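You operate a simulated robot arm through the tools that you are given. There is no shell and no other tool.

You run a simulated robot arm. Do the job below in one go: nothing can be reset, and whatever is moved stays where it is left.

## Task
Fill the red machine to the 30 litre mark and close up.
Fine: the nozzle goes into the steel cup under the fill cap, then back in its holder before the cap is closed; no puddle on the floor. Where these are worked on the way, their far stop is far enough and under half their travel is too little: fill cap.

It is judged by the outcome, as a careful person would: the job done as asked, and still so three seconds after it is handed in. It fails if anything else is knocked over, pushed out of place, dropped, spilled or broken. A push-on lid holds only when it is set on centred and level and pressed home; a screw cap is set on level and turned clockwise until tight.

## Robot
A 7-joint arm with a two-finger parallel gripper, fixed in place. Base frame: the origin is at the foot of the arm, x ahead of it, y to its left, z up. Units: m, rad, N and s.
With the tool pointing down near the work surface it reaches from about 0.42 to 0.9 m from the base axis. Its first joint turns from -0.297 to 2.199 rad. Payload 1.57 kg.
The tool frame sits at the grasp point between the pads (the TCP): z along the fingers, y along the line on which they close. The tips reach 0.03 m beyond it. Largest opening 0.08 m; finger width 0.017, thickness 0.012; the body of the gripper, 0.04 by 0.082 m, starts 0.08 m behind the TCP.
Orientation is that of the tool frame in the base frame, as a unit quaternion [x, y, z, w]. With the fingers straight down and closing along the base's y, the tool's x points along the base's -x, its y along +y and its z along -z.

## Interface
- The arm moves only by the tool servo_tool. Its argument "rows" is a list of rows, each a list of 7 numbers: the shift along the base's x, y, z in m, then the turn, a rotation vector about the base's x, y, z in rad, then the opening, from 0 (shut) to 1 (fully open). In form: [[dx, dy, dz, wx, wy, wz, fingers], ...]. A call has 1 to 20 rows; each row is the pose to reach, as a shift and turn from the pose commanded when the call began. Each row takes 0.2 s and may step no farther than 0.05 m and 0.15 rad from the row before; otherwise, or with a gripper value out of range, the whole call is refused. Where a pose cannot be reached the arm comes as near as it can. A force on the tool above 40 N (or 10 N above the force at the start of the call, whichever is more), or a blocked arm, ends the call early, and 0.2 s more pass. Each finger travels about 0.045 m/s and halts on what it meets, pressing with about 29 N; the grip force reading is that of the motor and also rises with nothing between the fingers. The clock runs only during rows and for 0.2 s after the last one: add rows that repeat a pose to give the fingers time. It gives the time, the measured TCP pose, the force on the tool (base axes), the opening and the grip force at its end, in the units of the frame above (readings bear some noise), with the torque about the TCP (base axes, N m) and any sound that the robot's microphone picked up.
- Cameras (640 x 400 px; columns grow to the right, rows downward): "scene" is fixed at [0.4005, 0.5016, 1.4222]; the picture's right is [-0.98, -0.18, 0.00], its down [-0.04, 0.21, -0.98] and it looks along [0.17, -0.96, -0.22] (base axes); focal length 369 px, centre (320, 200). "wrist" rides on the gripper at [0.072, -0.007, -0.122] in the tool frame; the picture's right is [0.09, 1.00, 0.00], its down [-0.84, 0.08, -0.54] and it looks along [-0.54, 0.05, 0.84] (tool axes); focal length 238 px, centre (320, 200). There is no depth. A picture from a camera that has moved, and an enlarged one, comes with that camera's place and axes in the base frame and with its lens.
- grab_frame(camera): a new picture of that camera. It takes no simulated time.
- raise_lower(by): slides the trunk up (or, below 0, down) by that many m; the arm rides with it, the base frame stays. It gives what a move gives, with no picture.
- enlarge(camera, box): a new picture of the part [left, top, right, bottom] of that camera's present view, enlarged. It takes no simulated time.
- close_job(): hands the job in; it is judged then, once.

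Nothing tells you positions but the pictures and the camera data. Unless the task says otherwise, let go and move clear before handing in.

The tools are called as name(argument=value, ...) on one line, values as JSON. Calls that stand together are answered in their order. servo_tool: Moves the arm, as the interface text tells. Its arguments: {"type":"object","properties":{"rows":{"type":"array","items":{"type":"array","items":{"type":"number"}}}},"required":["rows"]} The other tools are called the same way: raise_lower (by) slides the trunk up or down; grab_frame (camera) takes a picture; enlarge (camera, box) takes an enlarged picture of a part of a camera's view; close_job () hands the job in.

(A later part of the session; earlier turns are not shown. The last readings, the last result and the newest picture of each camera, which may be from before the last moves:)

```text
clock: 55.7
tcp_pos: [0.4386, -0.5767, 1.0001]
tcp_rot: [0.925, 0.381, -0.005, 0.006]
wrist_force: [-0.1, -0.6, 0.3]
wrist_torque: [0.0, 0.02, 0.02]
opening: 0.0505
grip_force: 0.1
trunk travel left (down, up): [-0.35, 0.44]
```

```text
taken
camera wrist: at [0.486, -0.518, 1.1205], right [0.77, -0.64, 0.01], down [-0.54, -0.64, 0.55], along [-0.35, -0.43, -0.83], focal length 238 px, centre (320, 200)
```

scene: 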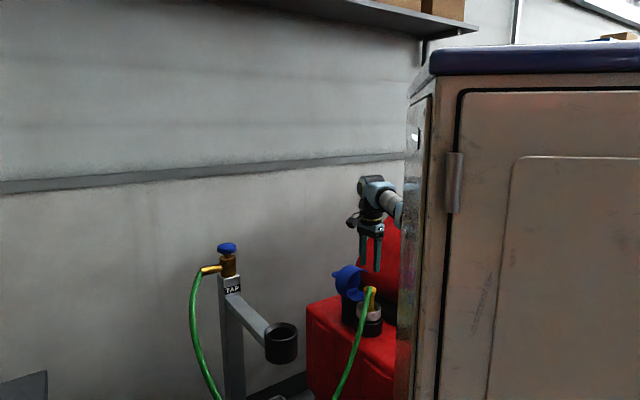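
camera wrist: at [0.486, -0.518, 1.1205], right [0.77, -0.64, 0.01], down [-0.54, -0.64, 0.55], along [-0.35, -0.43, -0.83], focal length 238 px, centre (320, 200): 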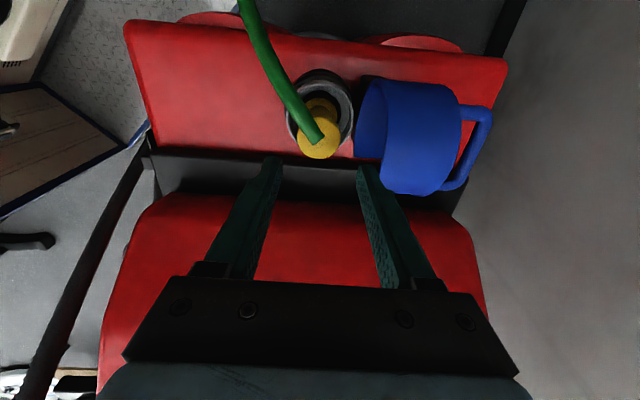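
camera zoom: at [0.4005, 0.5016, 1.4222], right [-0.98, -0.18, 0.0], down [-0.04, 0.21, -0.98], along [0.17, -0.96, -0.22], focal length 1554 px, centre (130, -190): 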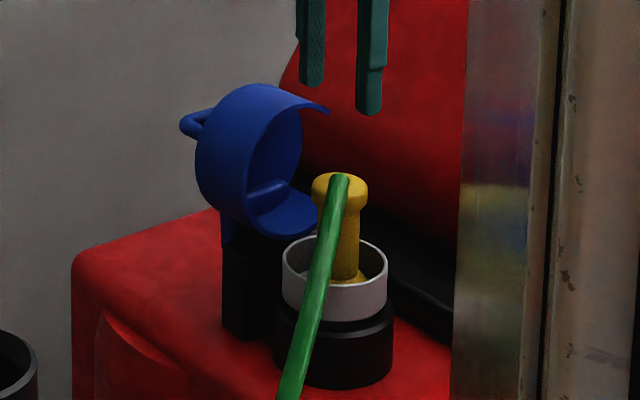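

The nozzle stands upright in the cup on its own. Next is the tap: I'll raise up and turn the wrist so the camera looks at the tap from the robot's side.

raise_lower(by=0.25)

servo_tool(rows=[[0.01, 0.02, 0, 0, 0, 0.12, 0.63], [0.025, 0.04, 0, 0, 0, 0.26, 0.63], [0.04, 0.06, 0, 0, 0, 0.4, 0.63], [0.055, 0.08, 0, 0, 0, 0.54, 0.63], [0.07, 0.1, 0, 0, 0, 0.68, 0.63], [0.085, 0.12, 0, 0, 0, 0.82, 0.63], [0.1, 0.14, 0, 0, 0, 0.96, 0.63], [0.115, 0.16, 0, 0, 0, 1.1, 0.63], [0.13, 0.18, 0, 0, 0, 1.24, 0.63], [0.145, 0.2, 0, 0, 0, 1.38, 0.63], [0.16, 0.22, 0, 0, 0, 1.52, 0.63], [0.175, 0.235, 0, 0, 0, 1.66, 0.63], [0.185, 0.245, 0, 0, 0, 1.8, 0.63], [0.185, 0.245, 0, 0, 0, 1.9, 0.63]])

grab_frame(camera="wrist")

grab_frame(camera="scene")

```text
clock: 58.3
tcp_pos: [0.4388, -0.577, 1.2508]
tcp_rot: [0.925, 0.38, -0.004, 0.007]
wrist_force: [-0.8, -0.2, -0.4]
wrist_torque: [0.01, 0.0, 0.01]
opening: 0.0507
grip_force: 0.2
trunk travel left (down, up): [-0.6, 0.19]
```

```text
clock: 61.3
tcp_pos: [0.6243, -0.3324, 1.2501]
tcp_rot: [0.228, 0.974, 0.003, 0.008]
wrist_force: [-0.5, -0.3, -0.2]
wrist_torque: [0.0, 0.02, -0.01]
opening: 0.0504
grip_force: 0.1
trunk travel left (down, up): [-0.6, 0.19]
```

```text
taken
camera wrist: at [0.5552, -0.3042, 1.3698], right [0.36, 0.93, 0.01], down [0.78, -0.3, 0.55], along [0.52, -0.19, -0.83], focal length 238 px, centre (320, 200)
```

wrist: 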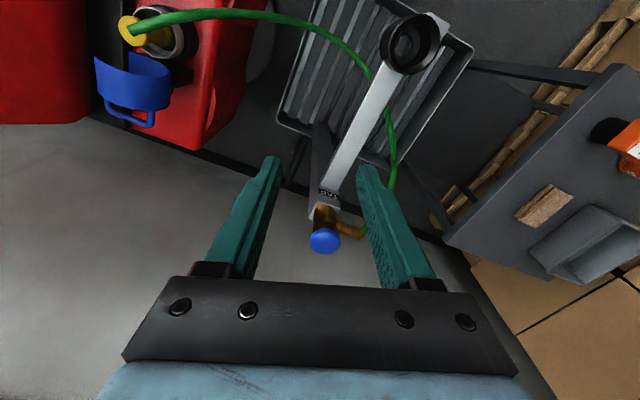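

```text
taken
```

scene: 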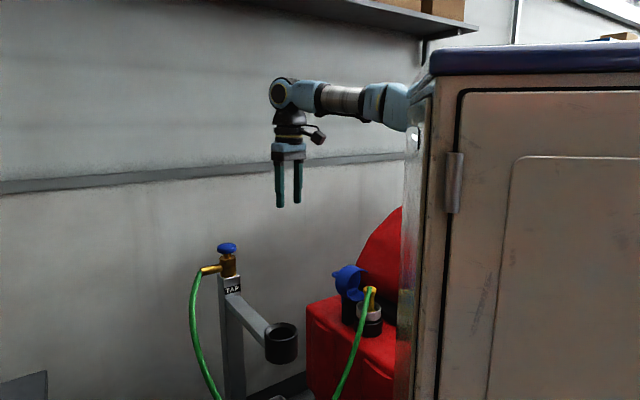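

enlarge(camera="wrist", box=[280, 170, 390, 270])

enlarge(camera="wrist", box=[90, 0, 210, 130])

```text
4.00 times, centred on (335, 220) of wrist
camera zoom: at [0.5552, -0.3042, 1.3698], right [0.36, 0.93, 0.01], down [0.78, -0.3, 0.55], along [0.52, -0.19, -0.83], focal length 953 px, centre (260, 120)
```

zoom: 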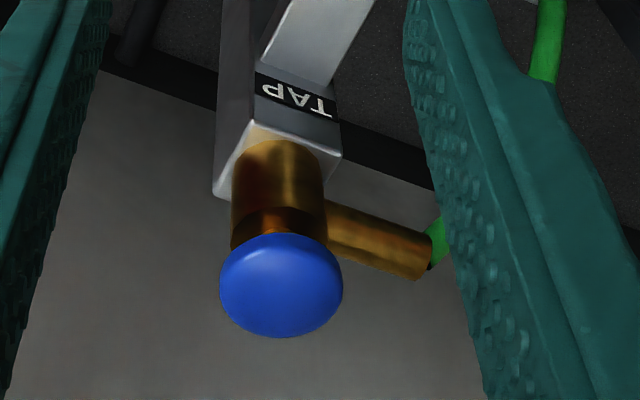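

```text
3.08 times, centred on (150, 65) of wrist
camera zoom: at [0.5552, -0.3042, 1.3698], right [0.36, 0.93, 0.01], down [0.78, -0.3, 0.55], along [0.52, -0.19, -0.83], focal length 733 px, centre (843, 615)
```

zoom: 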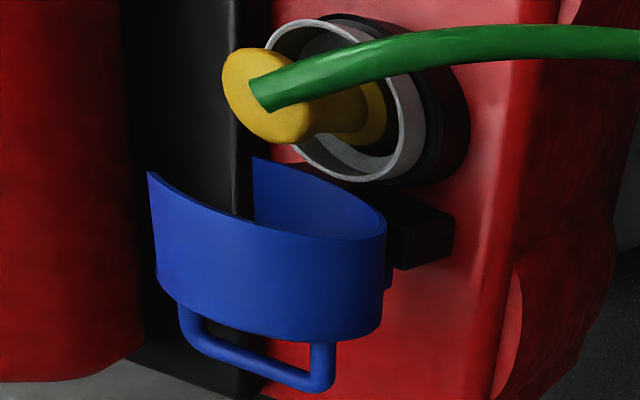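

The tap's blue mushroom knob centres at about (0.820, -0.395, 1.0745), roughly 53 mm wide on a short spindle. It's near the reach limit, so I'll raise the trunk and lean the hand outward to a pre-grasp above it.

raise_lower(by=0.1)

servo_tool(rows=[[0.02, -0.006, -0.02, -0.02, -0.04, 0, 1], [0.045, -0.013, -0.04, -0.04, -0.08, 0, 1], [0.07, -0.021, -0.06, -0.06, -0.12, 0, 1], [0.095, -0.03, -0.08, -0.08, -0.16, 0, 1], [0.12, -0.037, -0.1, -0.1, -0.2, 0, 1], [0.14, -0.043, -0.13, -0.12, -0.24, 0, 1], [0.155, -0.047, -0.155, -0.13, -0.27, 0, 1], [0.168, -0.05, -0.175, -0.13, -0.27, 0, 1]])

grab_frame(camera="wrist")

enlarge(camera="scene", box=[180, 160, 300, 310])

```text
clock: 62.6
tcp_pos: [0.6246, -0.332, 1.35]
tcp_rot: [0.228, 0.974, 0.003, 0.008]
wrist_force: [0.3, 0.5, -0.3]
wrist_torque: [0.03, 0.02, 0.04]
opening: 0.0504
grip_force: 0.0
trunk travel left (down, up): [-0.7, 0.09]
```

```text
clock: 64.4
tcp_pos: [0.7906, -0.3815, 1.1747]
tcp_rot: [0.224, 0.962, -0.031, 0.154]
wrist_force: [-0.2, -0.2, 0.5]
wrist_torque: [0.03, 0.0, 0.01]
opening: 0.0801
grip_force: 0.1
trunk travel left (down, up): [-0.7, 0.09]
```

```text
taken
camera wrist: at [0.6928, -0.3391, 1.267], right [0.36, 0.93, -0.02], down [0.59, -0.22, 0.78], along [0.72, -0.29, -0.63], focal length 238 px, centre (320, 200)
```

wrist: 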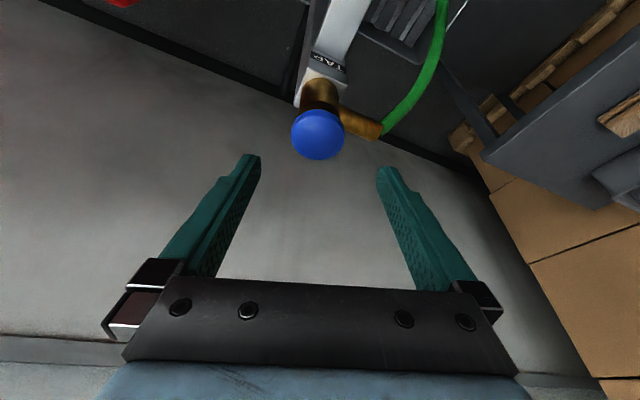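

```text
2.67 times, centred on (240, 235) of scene
camera zoom: at [0.4005, 0.5016, 1.4222], right [-0.98, -0.18, 0.0], down [-0.04, 0.21, -0.98], along [0.17, -0.96, -0.22], focal length 984 px, centre (533, 107)
```

zoom: 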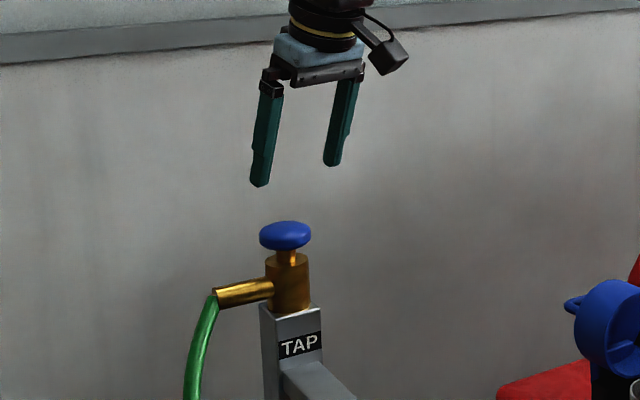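

The knob is lined up on the tool axis about 0.11 m ahead. I'll advance along the tool axis so the pads are on either side of it.

servo_tool(rows=[[0.007, -0.005, -0.025, 0, 0, 0, 1], [0.014, -0.0085, -0.05, 0, 0, 0, 1], [0.021, -0.0115, -0.075, 0, 0, 0, 1], [0.0265, -0.0145, -0.095, 0, 0, 0, 1], [0.0265, -0.0145, -0.095, 0, 0, 0, 1]])

grab_frame(camera="wrist")

enlarge(camera="scene", box=[180, 180, 280, 310])

```text
clock: 65.6
tcp_pos: [0.819, -0.3969, 1.0808]
tcp_rot: [0.225, 0.962, -0.03, 0.153]
wrist_force: [0.8, 0.6, 0.3]
wrist_torque: [-0.01, 0.01, -0.02]
opening: 0.0799
grip_force: 0.1
trunk travel left (down, up): [-0.7, 0.09]
```

```text
taken
camera wrist: at [0.7196, -0.355, 1.1732], right [0.36, 0.93, -0.02], down [0.59, -0.22, 0.77], along [0.72, -0.29, -0.63], focal length 238 px, centre (320, 200)
```

wrist: 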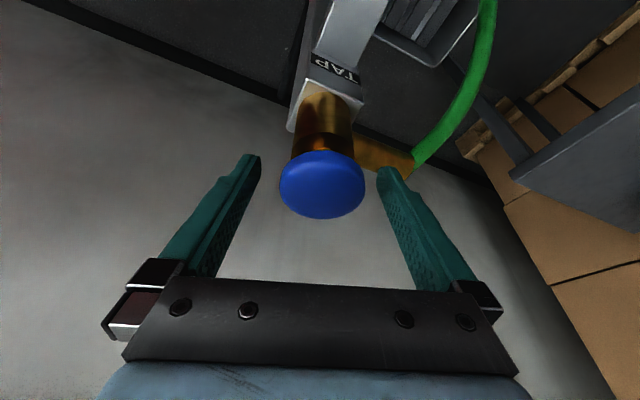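

```text
3.08 times, centred on (230, 245) of scene
camera zoom: at [0.4005, 0.5016, 1.4222], right [-0.98, -0.18, 0.0], down [-0.04, 0.21, -0.98], along [0.17, -0.96, -0.22], focal length 1136 px, centre (597, 62)
```

zoom: 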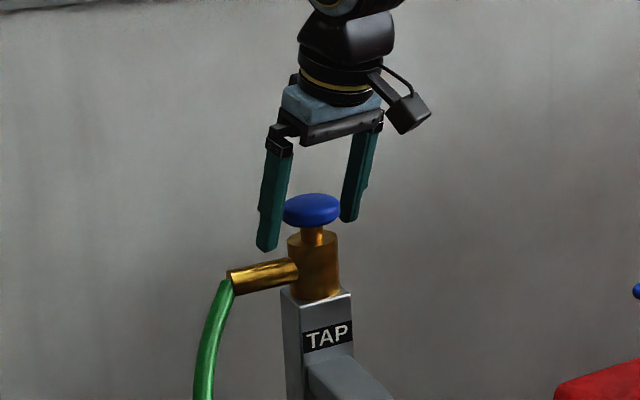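

The knob is between the pads. Closing on it gently.

servo_tool(rows=[[0, 0, 0, 0, 0, 0, 0.75], [0, 0, 0, 0, 0, 0, 0.5], [0, 0, 0, 0, 0, 0, 0.3], [0, 0, 0, 0, 0, 0, 0.3], [0, 0, 0, 0, 0, 0, 0.3]])

grab_frame(camera="wrist")

```text
clock: 66.8
tcp_pos: [0.8178, -0.3956, 1.0808]
tcp_rot: [0.225, 0.962, -0.03, 0.153]
wrist_force: [4.7, 6.9, -0.8]
wrist_torque: [0.1, -0.09, 0.07]
opening: 0.0507
grip_force: 39.8
trunk travel left (down, up): [-0.7, 0.09]
```

```text
taken
camera wrist: at [0.7202, -0.3539, 1.1733], right [0.36, 0.93, -0.02], down [0.59, -0.22, 0.77], along [0.72, -0.29, -0.63], focal length 238 px, centre (320, 200)
```

wrist: 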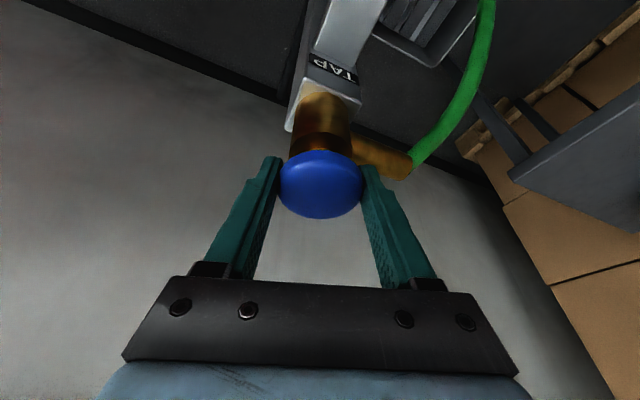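

Gripped at about 51 mm. I'll try a small counter-clockwise turn and watch torque and sound.

servo_tool(rows=[[0.0003, 0.0005, 0, 0, 0, 0.08, 0.3], [0.0006, 0.001, 0, 0, 0, 0.16, 0.3], [0.0006, 0.001, 0, 0, 0, 0.24, 0.3], [0.0006, 0.001, 0, 0, 0, 0.3, 0.3]])

grab_frame(camera="wrist")

```text
clock: 67.8
tcp_pos: [0.8169, -0.3959, 1.0807]
tcp_rot: [0.078, 0.984, -0.007, 0.157]
wrist_force: [2.2, 2.0, 0.0]
wrist_torque: [0.17, -0.08, -0.93]
opening: 0.0503
grip_force: 44.7
trunk travel left (down, up): [-0.7, 0.09]
```

```text
taken
camera wrist: at [0.7128, -0.385, 1.1731], right [0.07, 1.0, -0.02], down [0.63, -0.03, 0.77], along [0.77, -0.07, -0.63], focal length 238 px, centre (320, 200)
```

wrist: 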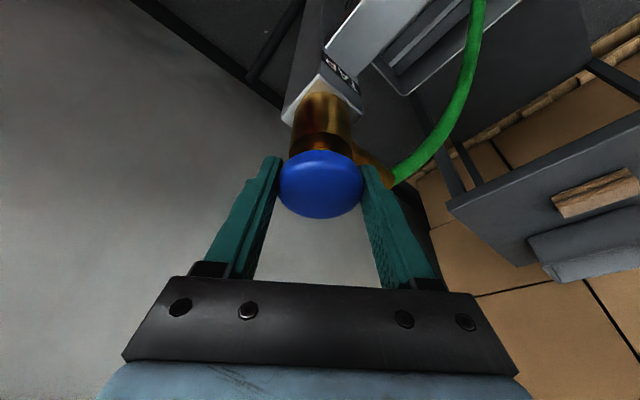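

servo_tool(rows=[[0, 0, 0, 0, 0, 0.1, 0.3], [0, 0, 0, 0, 0, 0.2, 0.3], [0, 0, 0, 0, 0, 0.3, 0.3], [0, 0, 0, 0, 0, 0.4, 0.3], [0, 0, 0, 0, 0, 0.5, 0.3], [0, 0, 0, 0, 0, 0.6, 0.3]])

grab_frame(camera="wrist")

enlarge(camera="scene", box=[180, 180, 280, 310])

```text
clock: 69.2
tcp_pos: [0.8182, -0.3967, 1.0809]
tcp_rot: [-0.216, 0.964, 0.039, 0.151]
wrist_force: [1.6, -4.6, 0.0]
wrist_torque: [0.11, -0.08, -0.99]
opening: 0.0508
grip_force: 45.6
trunk travel left (down, up): [-0.7, 0.09]
```

```text
taken
camera wrist: at [0.7265, -0.4473, 1.173], right [-0.51, 0.86, -0.02], down [0.54, 0.33, 0.77], along [0.67, 0.38, -0.63], focal length 238 px, centre (320, 200)
```

wrist: 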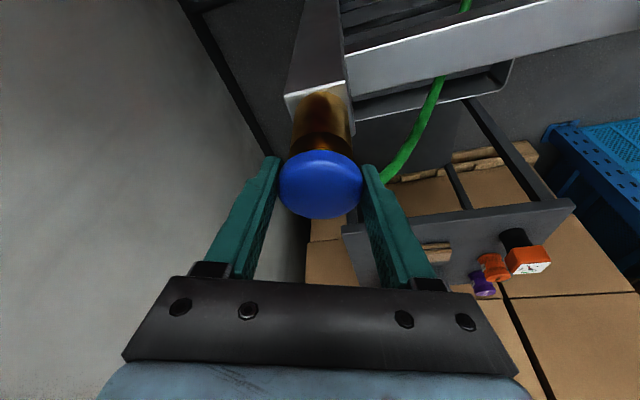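

```text
3.08 times, centred on (230, 245) of scene
camera zoom: at [0.4005, 0.5016, 1.4222], right [-0.98, -0.18, 0.0], down [-0.04, 0.21, -0.98], along [0.17, -0.96, -0.22], focal length 1136 px, centre (597, 62)
```

zoom: 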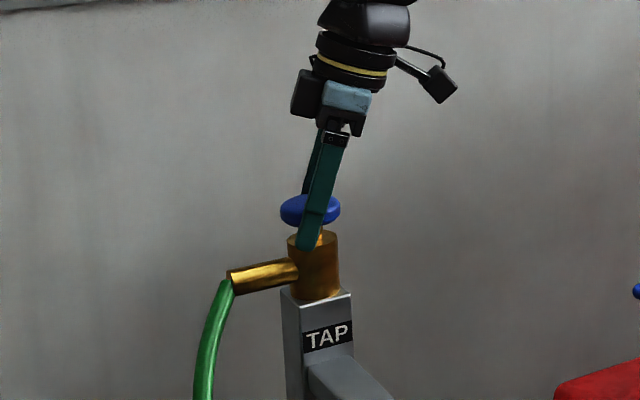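

Torque is flat at about 1 N·m with no sound, so the pads are probably slipping and the knob may not be a turning type. I'll test a gentle push down.

servo_tool(rows=[[0, 0, -0.001, 0, 0, 0, 0.3], [0, 0, -0.002, 0, 0, 0, 0.3], [0, 0, -0.003, 0, 0, 0, 0.3], [0, 0, -0.004, 0, 0, 0, 0.3]])

```text
clock: 70.2
tcp_pos: [0.8199, -0.3957, 1.0765]
tcp_rot: [-0.215, 0.964, 0.04, 0.151]
wrist_force: [-1.7, -12.2, 3.0]
wrist_torque: [-0.33, 0.11, 0.18]
opening: 0.0506
grip_force: 44.8
trunk travel left (down, up): [-0.7, 0.09]
```

servo_tool(rows=[[0, 0.001, -0.0015, 0, 0, 0, 0.3], [0, 0.001, -0.003, 0, 0, 0, 0.3], [0, 0.001, -0.003, 0, 0, 0, 0.3]])

enlarge(camera="scene", box=[190, 210, 260, 300])

enlarge(camera="wrist", box=[260, 60, 400, 230])

```text
clock: 71.0
tcp_pos: [0.8179, -0.3965, 1.0728]
tcp_rot: [-0.215, 0.964, 0.039, 0.151]
wrist_force: [0.3, -21.7, 4.6]
wrist_torque: [-0.24, -0.09, -0.25]
opening: 0.0506
grip_force: 45.0
trunk travel left (down, up): [-0.7, 0.09]
heard: click
```

```text
4.44 times, centred on (225, 255) of scene
camera zoom: at [0.4005, 0.5016, 1.4222], right [-0.98, -0.18, 0.0], down [-0.04, 0.21, -0.98], along [0.17, -0.96, -0.22], focal length 1640 px, centre (742, -44)
```

zoom: 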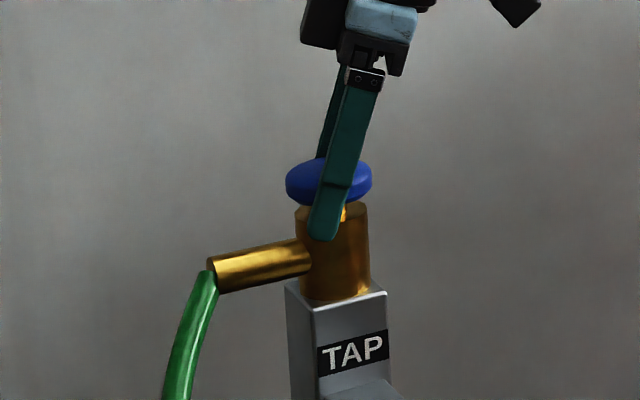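

```text
2.35 times, centred on (330, 145) of wrist
camera zoom: at [0.7264, -0.4469, 1.1659], right [-0.5, 0.86, -0.02], down [0.54, 0.33, 0.77], along [0.68, 0.38, -0.63], focal length 561 px, centre (296, 329)
```

zoom: 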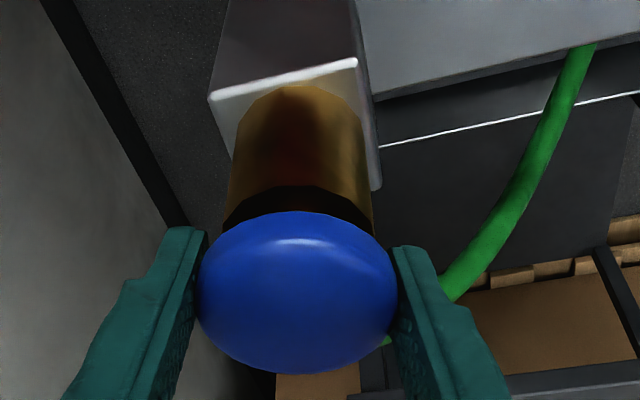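

A click: the knob is a push type, and it has gone down about 8 mm. I'll hold one short moment to hear whether water is running.

servo_tool(rows=[[0, 0, 0, 0, 0, 0, 0.3]])

```text
clock: 71.4
tcp_pos: [0.8189, -0.3961, 1.0724]
tcp_rot: [-0.216, 0.964, 0.039, 0.151]
wrist_force: [0.7, -23.4, 4.0]
wrist_torque: [-0.15, -0.09, -0.29]
opening: 0.0505
grip_force: 44.9
trunk travel left (down, up): [-0.7, 0.09]
```

servo_tool(rows=[[0, 0, 0, 0, 0, 0, 0.85], [0, 0, 0.005, 0, 0, 0, 0.9]])

enlarge(camera="scene", box=[190, 210, 260, 300])

enlarge(camera="scene", box=[335, 245, 395, 340])

```text
clock: 72.0
tcp_pos: [0.8197, -0.394, 1.0783]
tcp_rot: [-0.216, 0.964, 0.041, 0.151]
wrist_force: [0.1, 0.5, -0.6]
wrist_torque: [-0.01, -0.03, 0.0]
opening: 0.072
grip_force: 0.0
trunk travel left (down, up): [-0.7, 0.09]
```

```text
4.44 times, centred on (225, 255) of scene
camera zoom: at [0.4005, 0.5016, 1.4222], right [-0.98, -0.18, 0.0], down [-0.04, 0.21, -0.98], along [0.17, -0.96, -0.22], focal length 1640 px, centre (742, -44)
```

zoom: 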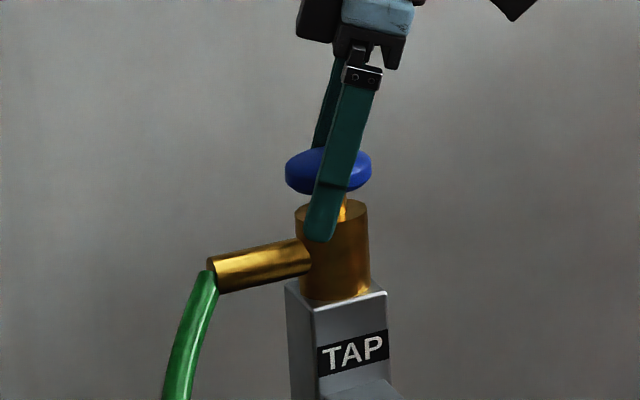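

```text
4.21 times, centred on (365, 292) of scene
camera zoom: at [0.4005, 0.5016, 1.4222], right [-0.98, -0.18, 0.0], down [-0.04, 0.21, -0.98], along [0.17, -0.96, -0.22], focal length 1554 px, centre (130, -190)
```

zoom: 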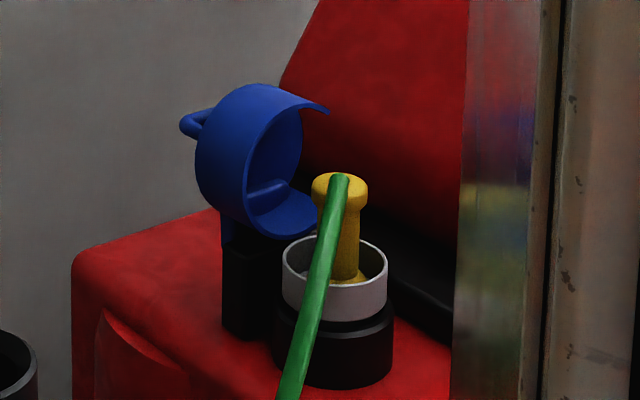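

The knob sprang back up, so it looks like a press-toggle. To keep any flow small I'll press it again now from above with closed fingertips, then check the gauge.

servo_tool(rows=[[0, 0, 0.03, 0, 0, 0, 0.9], [-0.004, -0.003, 0.058, 0, 0, 0, 0.2], [-0.008, -0.006, 0.058, 0, 0, 0, 0], [-0.008, -0.006, 0.058, 0, 0, 0, 0], [-0.008, -0.006, 0.05, 0, 0, 0, 0], [-0.008, -0.006, 0.042, 0, 0, 0, 0], [-0.008, -0.006, 0.038, 0, 0, 0, 0], [-0.008, -0.006, 0.035, 0, 0, 0, 0], [-0.008, -0.006, 0.032, 0, 0, 0, 0], [-0.008, -0.006, 0.029, 0, 0, 0, 0]])

enlarge(camera="scene", box=[190, 210, 260, 300])

```text
clock: 74.2
tcp_pos: [0.8126, -0.4015, 1.1074]
tcp_rot: [-0.215, 0.964, 0.039, 0.151]
wrist_force: [0.8, -2.6, 5.5]
wrist_torque: [-0.08, 0.02, -0.02]
opening: 0.0
grip_force: 21.1
trunk travel left (down, up): [-0.7, 0.09]
heard: click
```

```text
4.44 times, centred on (225, 255) of scene
camera zoom: at [0.4005, 0.5016, 1.4222], right [-0.98, -0.18, 0.0], down [-0.04, 0.21, -0.98], along [0.17, -0.96, -0.22], focal length 1640 px, centre (742, -44)
```

zoom: 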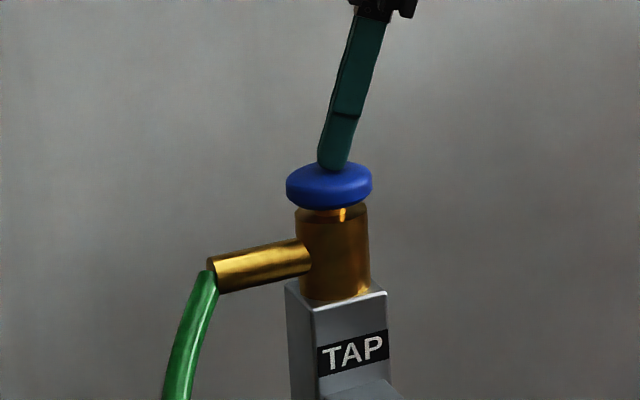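

Clicked off (presumably) with about 5 N, so pressing from above works well. Now I'll swing straight to a view of the sight tube to see what those ~3 s did.

servo_tool(rows=[[-0.01, 0.007, 0.03, 0.0135, 0.0229, -0.1422, 0], [-0.035, 0.025, 0.05, 0.027, 0.0459, -0.2844, 0], [-0.062, 0.045, 0.05, 0.0405, 0.0688, -0.4266, 0], [-0.09, 0.066, 0.05, 0.054, 0.0917, -0.5689, 0], [-0.118, 0.086, 0.05, 0.0675, 0.1146, -0.7111, 0], [-0.146, 0.107, 0.05, 0.081, 0.1376, -0.8533, 0], [-0.174, 0.127, 0.05, 0.0945, 0.1605, -0.9955, 0], [-0.202, 0.148, 0.045, 0.108, 0.1834, -1.1377, 0], [-0.23, 0.168, 0.04, 0.1215, 0.2064, -1.2799, 0], [-0.258, 0.189, 0.035, 0.135, 0.2293, -1.4221, 0], [-0.286, 0.209, 0.03, 0.1485, 0.2522, -1.5644, 0], [-0.312, 0.228, 0.025, 0.162, 0.2751, -1.7066, 0], [-0.338, 0.247, 0.018, 0.1755, 0.2981, -1.8488, 0], [-0.358, 0.2615, 0.0126, 0.189, 0.321, -1.991, 0]])

grab_frame(camera="wrist")

enlarge(camera="wrist", box=[160, 140, 280, 240])

```text
clock: 77.2
tcp_pos: [0.4531, -0.1407, 1.1178]
tcp_rot: [0.708, 0.707, 0.001, 0.001]
wrist_force: [-1.0, -0.4, -0.4]
wrist_torque: [0.02, 0.01, 0.02]
opening: 0.0
grip_force: 21.7
trunk travel left (down, up): [-0.7, 0.09]
```

```text
taken
camera wrist: at [0.4474, -0.0659, 1.239], right [1.0, 0.09, 0.0], down [0.08, -0.84, 0.54], along [0.05, -0.54, -0.84], focal length 238 px, centre (320, 200)
```

wrist: 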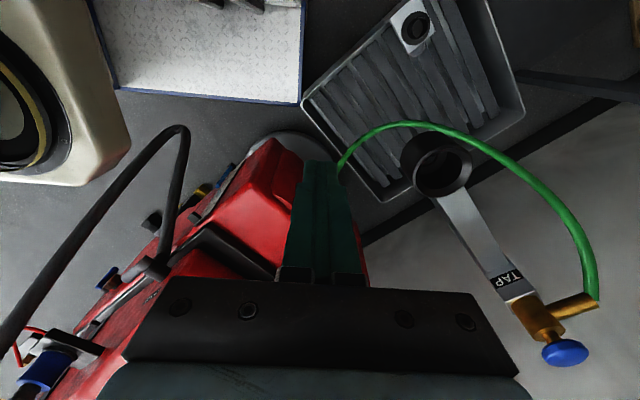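

```text
4.00 times, centred on (220, 190) of wrist
camera zoom: at [0.4474, -0.0659, 1.239], right [1.0, 0.09, 0.0], down [0.08, -0.84, 0.54], along [0.05, -0.54, -0.84], focal length 953 px, centre (720, 240)
```

zoom: 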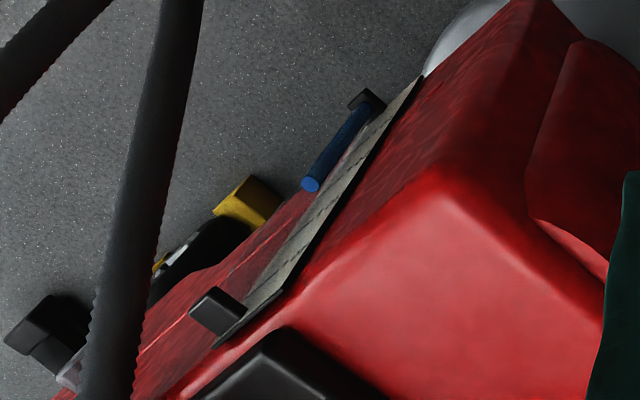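

enlarge(camera="wrist", box=[216, 155, 266, 195])

enlarge(camera="wrist", box=[210, 180, 250, 220])

```text
10.00 times, centred on (241, 175) of wrist
camera zoom: at [0.4474, -0.0659, 1.239], right [1.0, 0.09, 0.0], down [0.08, -0.84, 0.54], along [0.05, -0.54, -0.84], focal length 2384 px, centre (1110, 450)
```

zoom: 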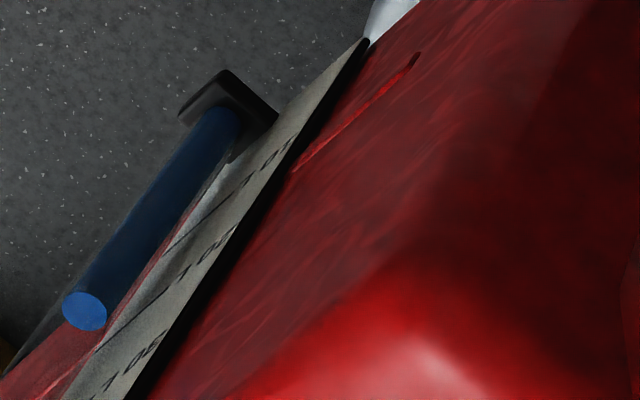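

```text
10.00 times, centred on (230, 200) of wrist
camera zoom: at [0.4474, -0.0659, 1.239], right [1.0, 0.09, 0.0], down [0.08, -0.84, 0.54], along [0.05, -0.54, -0.84], focal length 2384 px, centre (1220, 200)
```

zoom: 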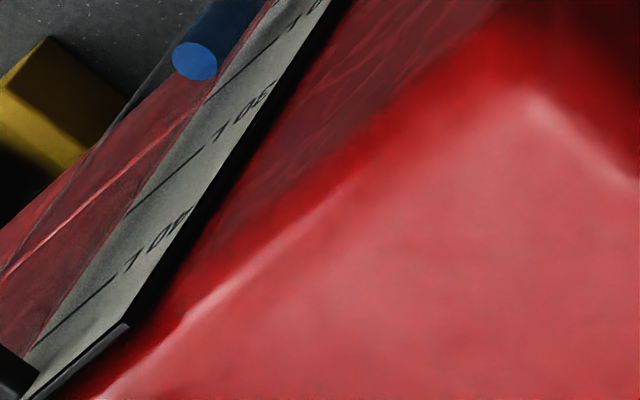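

The level reads z ≈ 0.587 vs 0.583 before (slight rise, within noise). I'll wait 2 s at this exact pose and compare to see whether water is still running.

servo_tool(rows=[[0, 0, 0, 0, 0, 0, 0], [0, 0, 0, 0, 0, 0, 0], [0, 0, 0, 0, 0, 0, 0], [0, 0, 0, 0, 0, 0, 0], [0, 0, 0, 0, 0, 0, 0], [0, 0, 0, 0, 0, 0, 0], [0, 0, 0, 0, 0, 0, 0], [0, 0, 0, 0, 0, 0, 0], [0, 0, 0, 0, 0, 0, 0], [0, 0, 0, 0, 0, 0, 0]])

enlarge(camera="wrist", box=[216, 155, 266, 195])

```text
clock: 79.4
tcp_pos: [0.4534, -0.1405, 1.1177]
tcp_rot: [0.706, 0.708, 0.0, 0.001]
wrist_force: [0.1, 0.1, -0.1]
wrist_torque: [-0.01, 0.0, -0.04]
opening: 0.0
grip_force: 21.8
trunk travel left (down, up): [-0.7, 0.09]
```

```text
10.00 times, centred on (241, 175) of wrist
camera zoom: at [0.4474, -0.0661, 1.239], right [1.0, 0.09, 0.0], down [0.08, -0.84, 0.54], along [0.05, -0.54, -0.84], focal length 2384 px, centre (1110, 450)
```

zoom: 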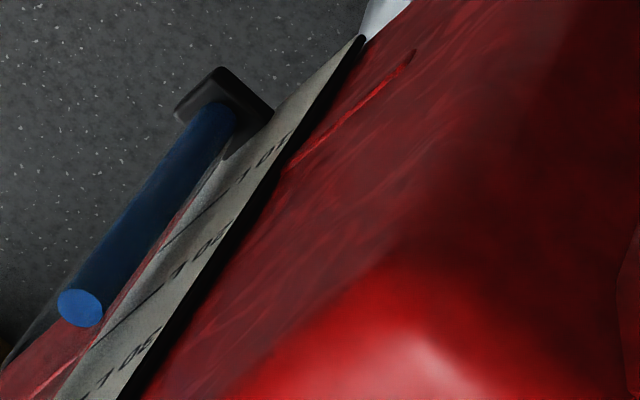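

No change over 2 s, so water is off now and the flow is slow (about 0.2 L/s at most). I'll return above the tap knob with closed fingertips, using the smaller wrist turn.

servo_tool(rows=[[0.02, -0.014, 0.01, -0.0228, -0.0153, 0.0918, 0], [0.05, -0.035, 0.02, -0.0456, -0.0307, 0.1836, 0], [0.08, -0.056, 0.025, -0.0684, -0.046, 0.2755, 0], [0.11, -0.077, 0.03, -0.0912, -0.0613, 0.3673, 0], [0.142, -0.1, 0.03, -0.114, -0.0767, 0.4591, 0], [0.175, -0.123, 0.03, -0.1368, -0.092, 0.5509, 0], [0.208, -0.146, 0.03, -0.1596, -0.1073, 0.6427, 0], [0.241, -0.169, 0.03, -0.1824, -0.1227, 0.7345, 0], [0.274, -0.192, 0.03, -0.2052, -0.138, 0.8264, 0], [0.305, -0.214, 0.03, -0.228, -0.1533, 0.9182, 0], [0.335, -0.235, 0.027, -0.2508, -0.1687, 1.01, 0], [0.3586, -0.2516, 0.022, -0.2736, -0.184, 1.1018, 0], [0.3586, -0.2516, 0.022, -0.2736, -0.184, 1.1018, 0]])

enlarge(camera="scene", box=[190, 210, 260, 300])

grab_frame(camera="wrist")

```text
clock: 82.2
tcp_pos: [0.8106, -0.3927, 1.1398]
tcp_rot: [0.224, 0.962, -0.03, 0.153]
wrist_force: [-0.8, -0.3, -0.1]
wrist_torque: [0.0, 0.02, 0.0]
opening: 0.0003
grip_force: 20.8
trunk travel left (down, up): [-0.7, 0.09]
```

```text
4.44 times, centred on (225, 255) of scene
camera zoom: at [0.4005, 0.5016, 1.4222], right [-0.98, -0.18, 0.0], down [-0.04, 0.21, -0.98], along [0.17, -0.96, -0.22], focal length 1640 px, centre (742, -44)
```

zoom: 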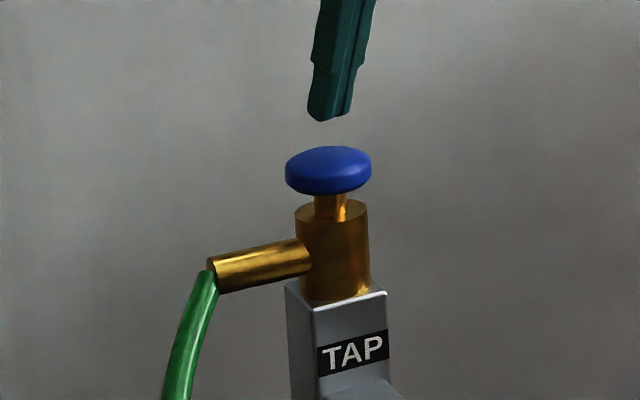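

```text
taken
camera wrist: at [0.7124, -0.3514, 1.2328], right [0.36, 0.93, -0.02], down [0.59, -0.21, 0.77], along [0.72, -0.29, -0.63], focal length 238 px, centre (320, 200)
```

wrist: 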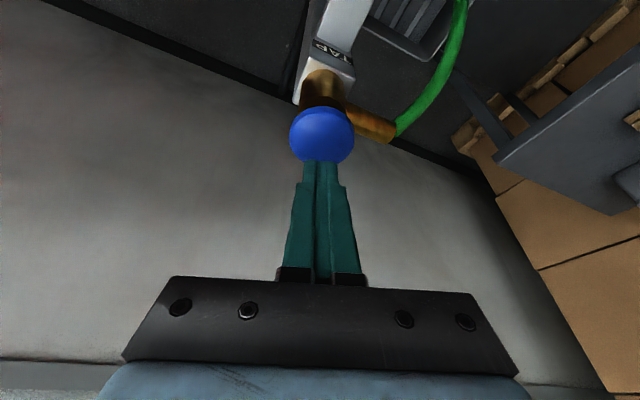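

servo_tool(rows=[[0.001, 0, -0.015, 0, 0, 0, 0], [0.001, 0, -0.024, 0, 0, 0, 0], [0.001, 0, -0.028, 0, 0, 0, 0], [0.001, 0, -0.031, 0, 0, 0, 0], [0.001, 0, -0.034, 0, 0, 0, 0], [0.001, 0, -0.01, 0, 0, 0, 0], [0, 0, 0, 0, 0, 0, 0]])

```text
clock: 83.8
tcp_pos: [0.8105, -0.3919, 1.1413]
tcp_rot: [0.225, 0.962, -0.031, 0.153]
wrist_force: [-0.4, 0.0, 0.2]
wrist_torque: [0.01, -0.01, 0.0]
opening: 0.0
grip_force: 21.0
trunk travel left (down, up): [-0.7, 0.09]
heard: click
```

Clicked on at about t = 83.1. Returning to the gauge view to watch the level.

servo_tool(rows=[[-0.02, 0.014, 0.01, 0.0228, 0.0153, -0.0918, 0], [-0.05, 0.035, 0.01, 0.0456, 0.0307, -0.1836, 0], [-0.083, 0.058, 0.01, 0.0684, 0.046, -0.2755, 0], [-0.116, 0.081, 0.01, 0.0912, 0.0613, -0.3673, 0], [-0.149, 0.104, 0.01, 0.114, 0.0767, -0.4591, 0], [-0.182, 0.127, 0.01, 0.1368, 0.092, -0.5509, 0], [-0.215, 0.15, 0.01, 0.1596, 0.1073, -0.6427, 0], [-0.248, 0.173, 0.01, 0.1824, 0.1227, -0.7345, 0], [-0.281, 0.196, 0.01, 0.2052, 0.138, -0.8264, 0], [-0.312, 0.218, 0.0, 0.228, 0.1533, -0.9182, 0], [-0.34, 0.238, -0.01, 0.2508, 0.1687, -1.01, 0], [-0.3586, 0.2516, -0.022, 0.2736, 0.184, -1.1018, 0], [-0.3586, 0.2516, -0.022, 0.2736, 0.184, -1.1018, 0]])

enlarge(camera="wrist", box=[216, 155, 266, 195])

grab_frame(camera="wrist")

```text
clock: 86.6
tcp_pos: [0.4527, -0.1386, 1.1176]
tcp_rot: [0.707, 0.707, 0.0, 0.001]
wrist_force: [-0.5, -0.4, 0.8]
wrist_torque: [-0.01, 0.0, -0.01]
opening: 0.0
grip_force: 21.6
trunk travel left (down, up): [-0.7, 0.09]
```

```text
10.00 times, centred on (241, 175) of wrist
camera zoom: at [0.4466, -0.0648, 1.2393], right [1.0, 0.09, 0.0], down [0.08, -0.84, 0.54], along [0.05, -0.54, -0.84], focal length 2384 px, centre (1110, 450)
```

zoom: 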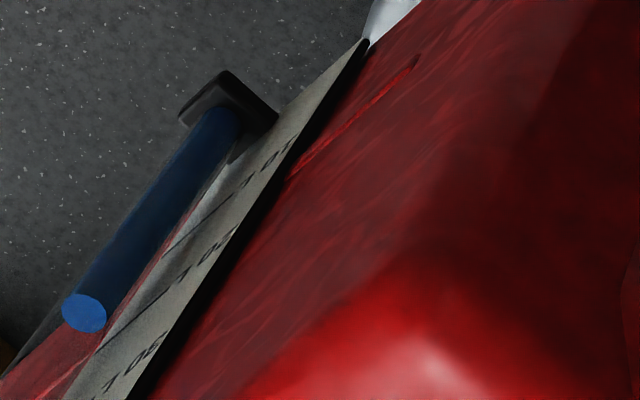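

```text
taken
camera wrist: at [0.4466, -0.0648, 1.2393], right [1.0, 0.09, 0.0], down [0.08, -0.84, 0.54], along [0.05, -0.54, -0.84], focal length 238 px, centre (320, 200)
```

wrist: 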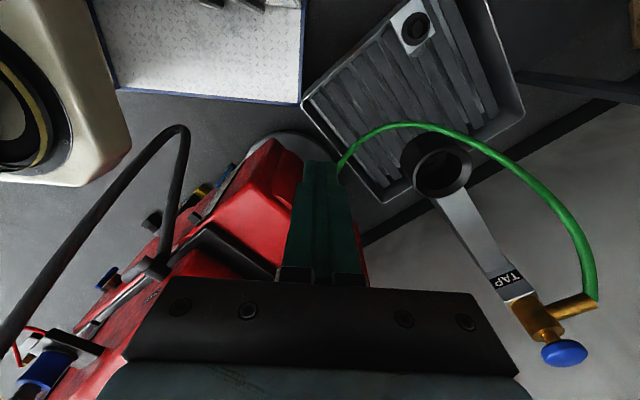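

No visible rise after 3.5 s. I'll wait another 3 s to be sure and compare.

servo_tool(rows=[[0, 0, 0, 0, 0, 0, 0], [0, 0, 0, 0, 0, 0, 0], [0, 0, 0, 0, 0, 0, 0], [0, 0, 0, 0, 0, 0, 0], [0, 0, 0, 0, 0, 0, 0], [0, 0, 0, 0, 0, 0, 0], [0, 0, 0, 0, 0, 0, 0], [0, 0, 0, 0, 0, 0, 0], [0, 0, 0, 0, 0, 0, 0], [0, 0, 0, 0, 0, 0, 0], [0, 0, 0, 0, 0, 0, 0], [0, 0, 0, 0, 0, 0, 0], [0, 0, 0, 0, 0, 0, 0], [0, 0, 0, 0, 0, 0, 0], [0, 0, 0, 0, 0, 0, 0]])

enlarge(camera="wrist", box=[216, 155, 266, 195])

grab_frame(camera="scene")

```text
clock: 89.8
tcp_pos: [0.453, -0.1383, 1.1182]
tcp_rot: [0.707, 0.708, 0.001, 0.0]
wrist_force: [-0.1, -0.1, -1.0]
wrist_torque: [0.0, 0.0, 0.0]
opening: 0.0
grip_force: 21.3
trunk travel left (down, up): [-0.7, 0.09]
```

```text
10.00 times, centred on (241, 175) of wrist
camera zoom: at [0.4467, -0.0649, 1.2393], right [1.0, 0.09, 0.0], down [0.08, -0.84, 0.54], along [0.05, -0.54, -0.84], focal length 2384 px, centre (1110, 450)
```

zoom: 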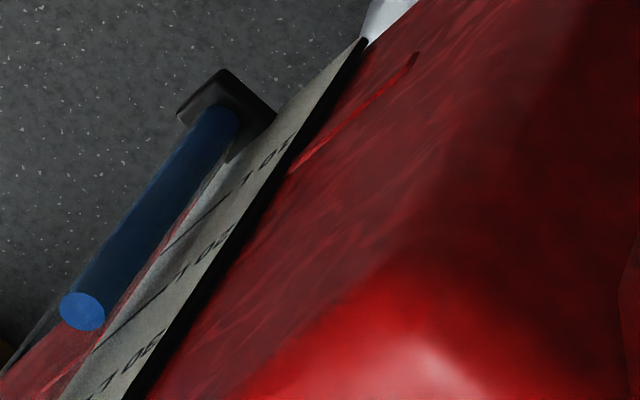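

```text
taken
```

scene: 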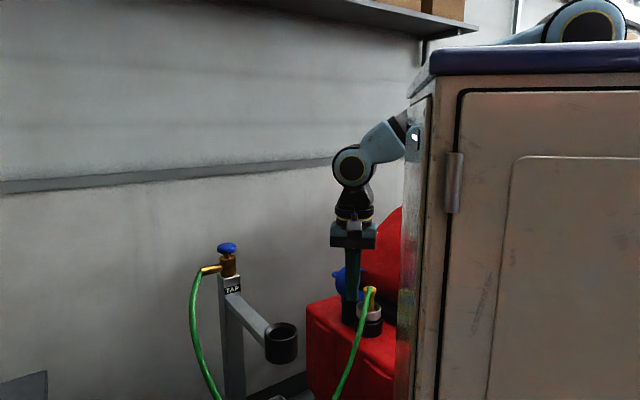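

Still no change, so the tap doesn't latch; it likely flows only while held down. I'll go back and hold the knob pressed for a measured 4 s.

servo_tool(rows=[[0.02, -0.014, 0.01, -0.0228, -0.0153, 0.0918, 0], [0.05, -0.035, 0.02, -0.0456, -0.0307, 0.1836, 0], [0.08, -0.056, 0.025, -0.0684, -0.046, 0.2755, 0], [0.11, -0.077, 0.03, -0.0912, -0.0613, 0.3673, 0], [0.142, -0.1, 0.03, -0.114, -0.0767, 0.4591, 0], [0.175, -0.123, 0.03, -0.1368, -0.092, 0.5509, 0], [0.208, -0.146, 0.03, -0.1596, -0.1073, 0.6427, 0], [0.241, -0.169, 0.03, -0.1824, -0.1227, 0.7345, 0], [0.274, -0.192, 0.03, -0.2052, -0.138, 0.8264, 0], [0.305, -0.214, 0.03, -0.228, -0.1533, 0.9182, 0], [0.335, -0.235, 0.027, -0.2508, -0.1687, 1.01, 0], [0.3586, -0.2536, 0.022, -0.2736, -0.184, 1.1018, 0], [0.3586, -0.2536, 0.022, -0.2736, -0.184, 1.1018, 0]])

servo_tool(rows=[[0.001, 0, -0.018, 0, 0, 0, 0], [0.001, 0, -0.028, 0, 0, 0, 0], [0.001, 0, -0.034, 0, 0, 0, 0], [0.001, 0, -0.035, 0, 0, 0, 0], [0.001, 0, -0.035, 0, 0, 0, 0], [0.001, 0, -0.035, 0, 0, 0, 0], [0.001, 0, -0.035, 0, 0, 0, 0], [0.001, 0, -0.035, 0, 0, 0, 0], [0.001, 0, -0.035, 0, 0, 0, 0], [0.001, 0, -0.035, 0, 0, 0, 0], [0.001, 0, -0.035, 0, 0, 0, 0]])

enlarge(camera="scene", box=[190, 210, 260, 300])

```text
clock: 92.6
tcp_pos: [0.8118, -0.393, 1.1415]
tcp_rot: [0.223, 0.962, -0.029, 0.154]
wrist_force: [-0.1, 0.4, 0.2]
wrist_torque: [0.01, 0.0, 0.0]
opening: 0.0002
grip_force: 21.5
trunk travel left (down, up): [-0.7, 0.09]
```

```text
clock: 95.0
tcp_pos: [0.8132, -0.3925, 1.1064]
tcp_rot: [0.225, 0.962, -0.029, 0.153]
wrist_force: [2.5, -1.8, 6.6]
wrist_torque: [-0.09, -0.08, -0.02]
opening: 0.0001
grip_force: 21.4
trunk travel left (down, up): [-0.7, 0.09]
heard: click
```

```text
4.44 times, centred on (225, 255) of scene
camera zoom: at [0.4005, 0.5016, 1.4222], right [-0.98, -0.18, 0.0], down [-0.04, 0.21, -0.98], along [0.17, -0.96, -0.22], focal length 1640 px, centre (742, -44)
```

zoom: 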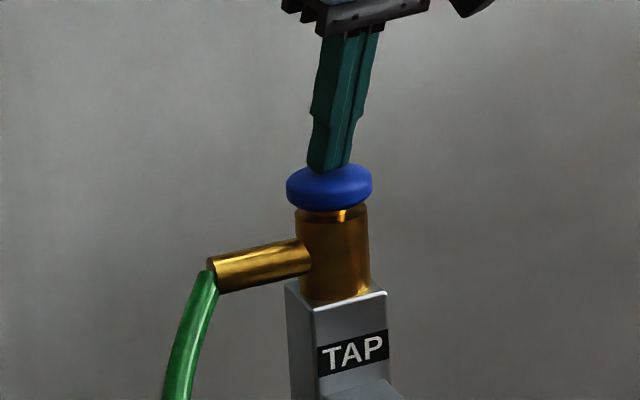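

servo_tool(rows=[[0, 0, 0, 0, 0, 0, 0], [0, 0, 0, 0, 0, 0, 0], [0, 0, 0, 0, 0, 0, 0], [0, 0, 0, 0, 0, 0, 0], [0, 0, 0, 0, 0, 0, 0], [0, 0, 0, 0, 0, 0, 0], [0, 0, 0, 0, 0, 0, 0], [0, 0, 0, 0, 0, 0, 0], [0, 0, 0, 0, 0, 0, 0], [0, 0, 0, 0, 0, 0, 0], [0, 0, 0.02, 0, 0, 0, 0], [-0.001, 0, 0.035, 0, 0, 0, 0]])

servo_tool(rows=[[-0.02, 0.014, 0.01, 0.0228, 0.0153, -0.0918, 0], [-0.05, 0.035, 0.01, 0.0456, 0.0307, -0.1836, 0], [-0.083, 0.058, 0.01, 0.0684, 0.046, -0.2755, 0], [-0.116, 0.081, 0.01, 0.0912, 0.0613, -0.3673, 0], [-0.149, 0.104, 0.01, 0.114, 0.0767, -0.4591, 0], [-0.182, 0.127, 0.01, 0.1368, 0.092, -0.5509, 0], [-0.215, 0.15, 0.01, 0.1596, 0.1073, -0.6427, 0], [-0.248, 0.173, 0.01, 0.1824, 0.1227, -0.7345, 0], [-0.281, 0.196, 0.01, 0.2052, 0.138, -0.8264, 0], [-0.312, 0.218, 0.0, 0.228, 0.1533, -0.9182, 0], [-0.34, 0.238, -0.01, 0.2508, 0.1687, -1.01, 0], [-0.3586, 0.2536, -0.022, 0.2736, 0.184, -1.1018, 0], [-0.3586, 0.2536, -0.022, 0.2736, 0.184, -1.1018, 0]])

enlarge(camera="wrist", box=[216, 155, 266, 195])

enlarge(camera="wrist", box=[210, 180, 250, 220])

```text
clock: 97.6
tcp_pos: [0.8102, -0.3922, 1.1415]
tcp_rot: [0.224, 0.962, -0.028, 0.153]
wrist_force: [-0.7, 0.0, 0.5]
wrist_torque: [0.01, 0.02, -0.03]
opening: 0.0001
grip_force: 21.9
trunk travel left (down, up): [-0.7, 0.09]
```

```text
clock: 100.4
tcp_pos: [0.4517, -0.1386, 1.1198]
tcp_rot: [0.707, 0.707, 0.001, 0.001]
wrist_force: [0.0, 0.5, 0.2]
wrist_torque: [0.03, 0.02, 0.01]
opening: 0.0003
grip_force: 21.4
trunk travel left (down, up): [-0.7, 0.09]
```

```text
10.00 times, centred on (241, 175) of wrist
camera zoom: at [0.4453, -0.0655, 1.2407], right [1.0, 0.09, 0.0], down [0.08, -0.84, 0.54], along [0.05, -0.54, -0.84], focal length 2384 px, centre (1110, 450)
```

zoom: 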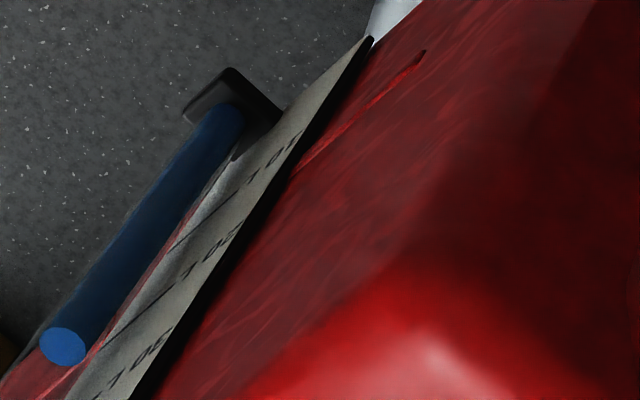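

```text
10.00 times, centred on (230, 200) of wrist
camera zoom: at [0.4453, -0.0655, 1.2407], right [1.0, 0.09, 0.0], down [0.08, -0.84, 0.54], along [0.05, -0.54, -0.84], focal length 2384 px, centre (1220, 200)
```

zoom: 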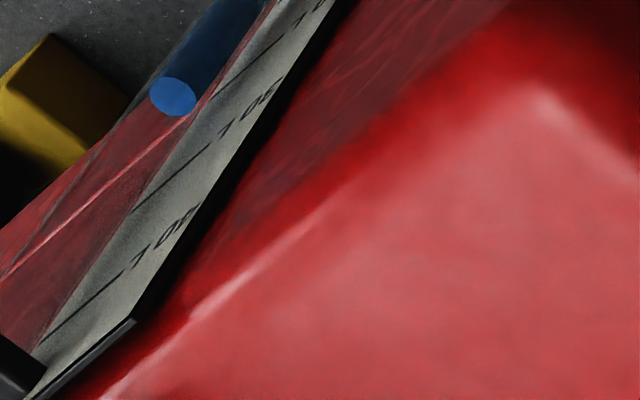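

The level rose about 3.4 L in the ~4 s hold (≈0.8 L/s), so it's a hold-to-flow tap; it's now near 26 L and closed. Before topping up I want a squarer view of the scale, so I'll swing round at height to the other side of the sight tube.

servo_tool(rows=[[-0.009, -0.034, 0.01, 0, 0, 0.0873, 0], [-0.0237, -0.0674, 0.02, 0, 0, 0.1746, 0], [-0.0403, -0.0989, 0.03, 0, 0, 0.2618, 0], [-0.0593, -0.1291, 0.03, 0, 0, 0.3491, 0], [-0.081, -0.1584, 0.03, 0, 0, 0.4364, 0], [-0.1043, -0.1854, 0.03, 0, 0, 0.5236, 0], [-0.1296, -0.2105, 0.03, 0, 0, 0.6109, 0], [-0.1573, -0.2342, 0.03, 0, 0, 0.6982, 0], [-0.1861, -0.2552, 0.03, 0, 0, 0.7854, 0], [-0.2164, -0.274, 0.03, 0, 0, 0.8727, 0]])

grab_frame(camera="wrist")

grab_frame(camera="scene")

```text
clock: 102.6
tcp_pos: [0.2364, -0.4127, 1.1471]
tcp_rot: [0.34, 0.94, 0.001, 0.001]
wrist_force: [0.9, 0.6, 0.3]
wrist_torque: [-0.04, 0.01, 0.01]
opening: 0.0002
grip_force: 21.4
trunk travel left (down, up): [-0.7, 0.09]
```

```text
taken
camera wrist: at [0.177, -0.3705, 1.2692], right [0.57, 0.82, 0.0], down [0.69, -0.48, 0.54], along [0.45, -0.31, -0.84], focal length 238 px, centre (320, 200)
```

wrist: 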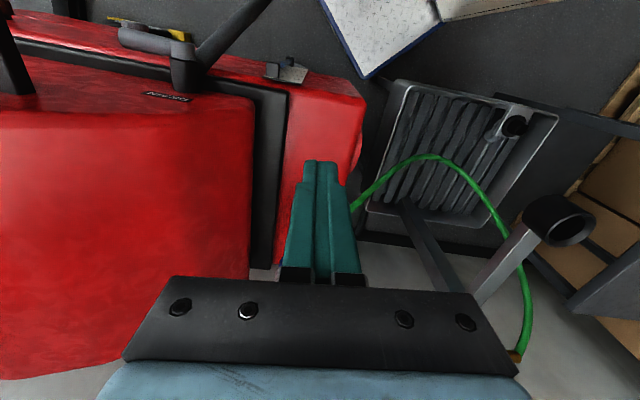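

```text
taken
```

scene: 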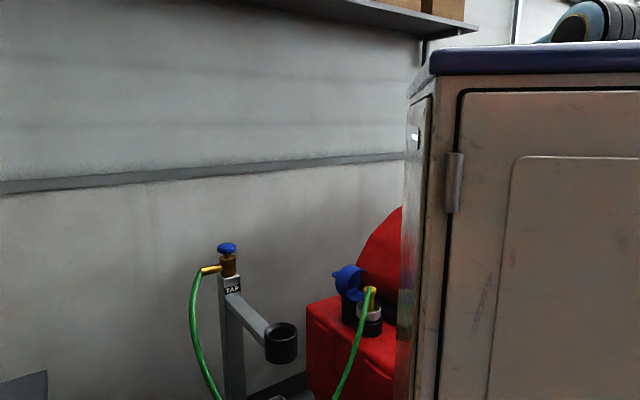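

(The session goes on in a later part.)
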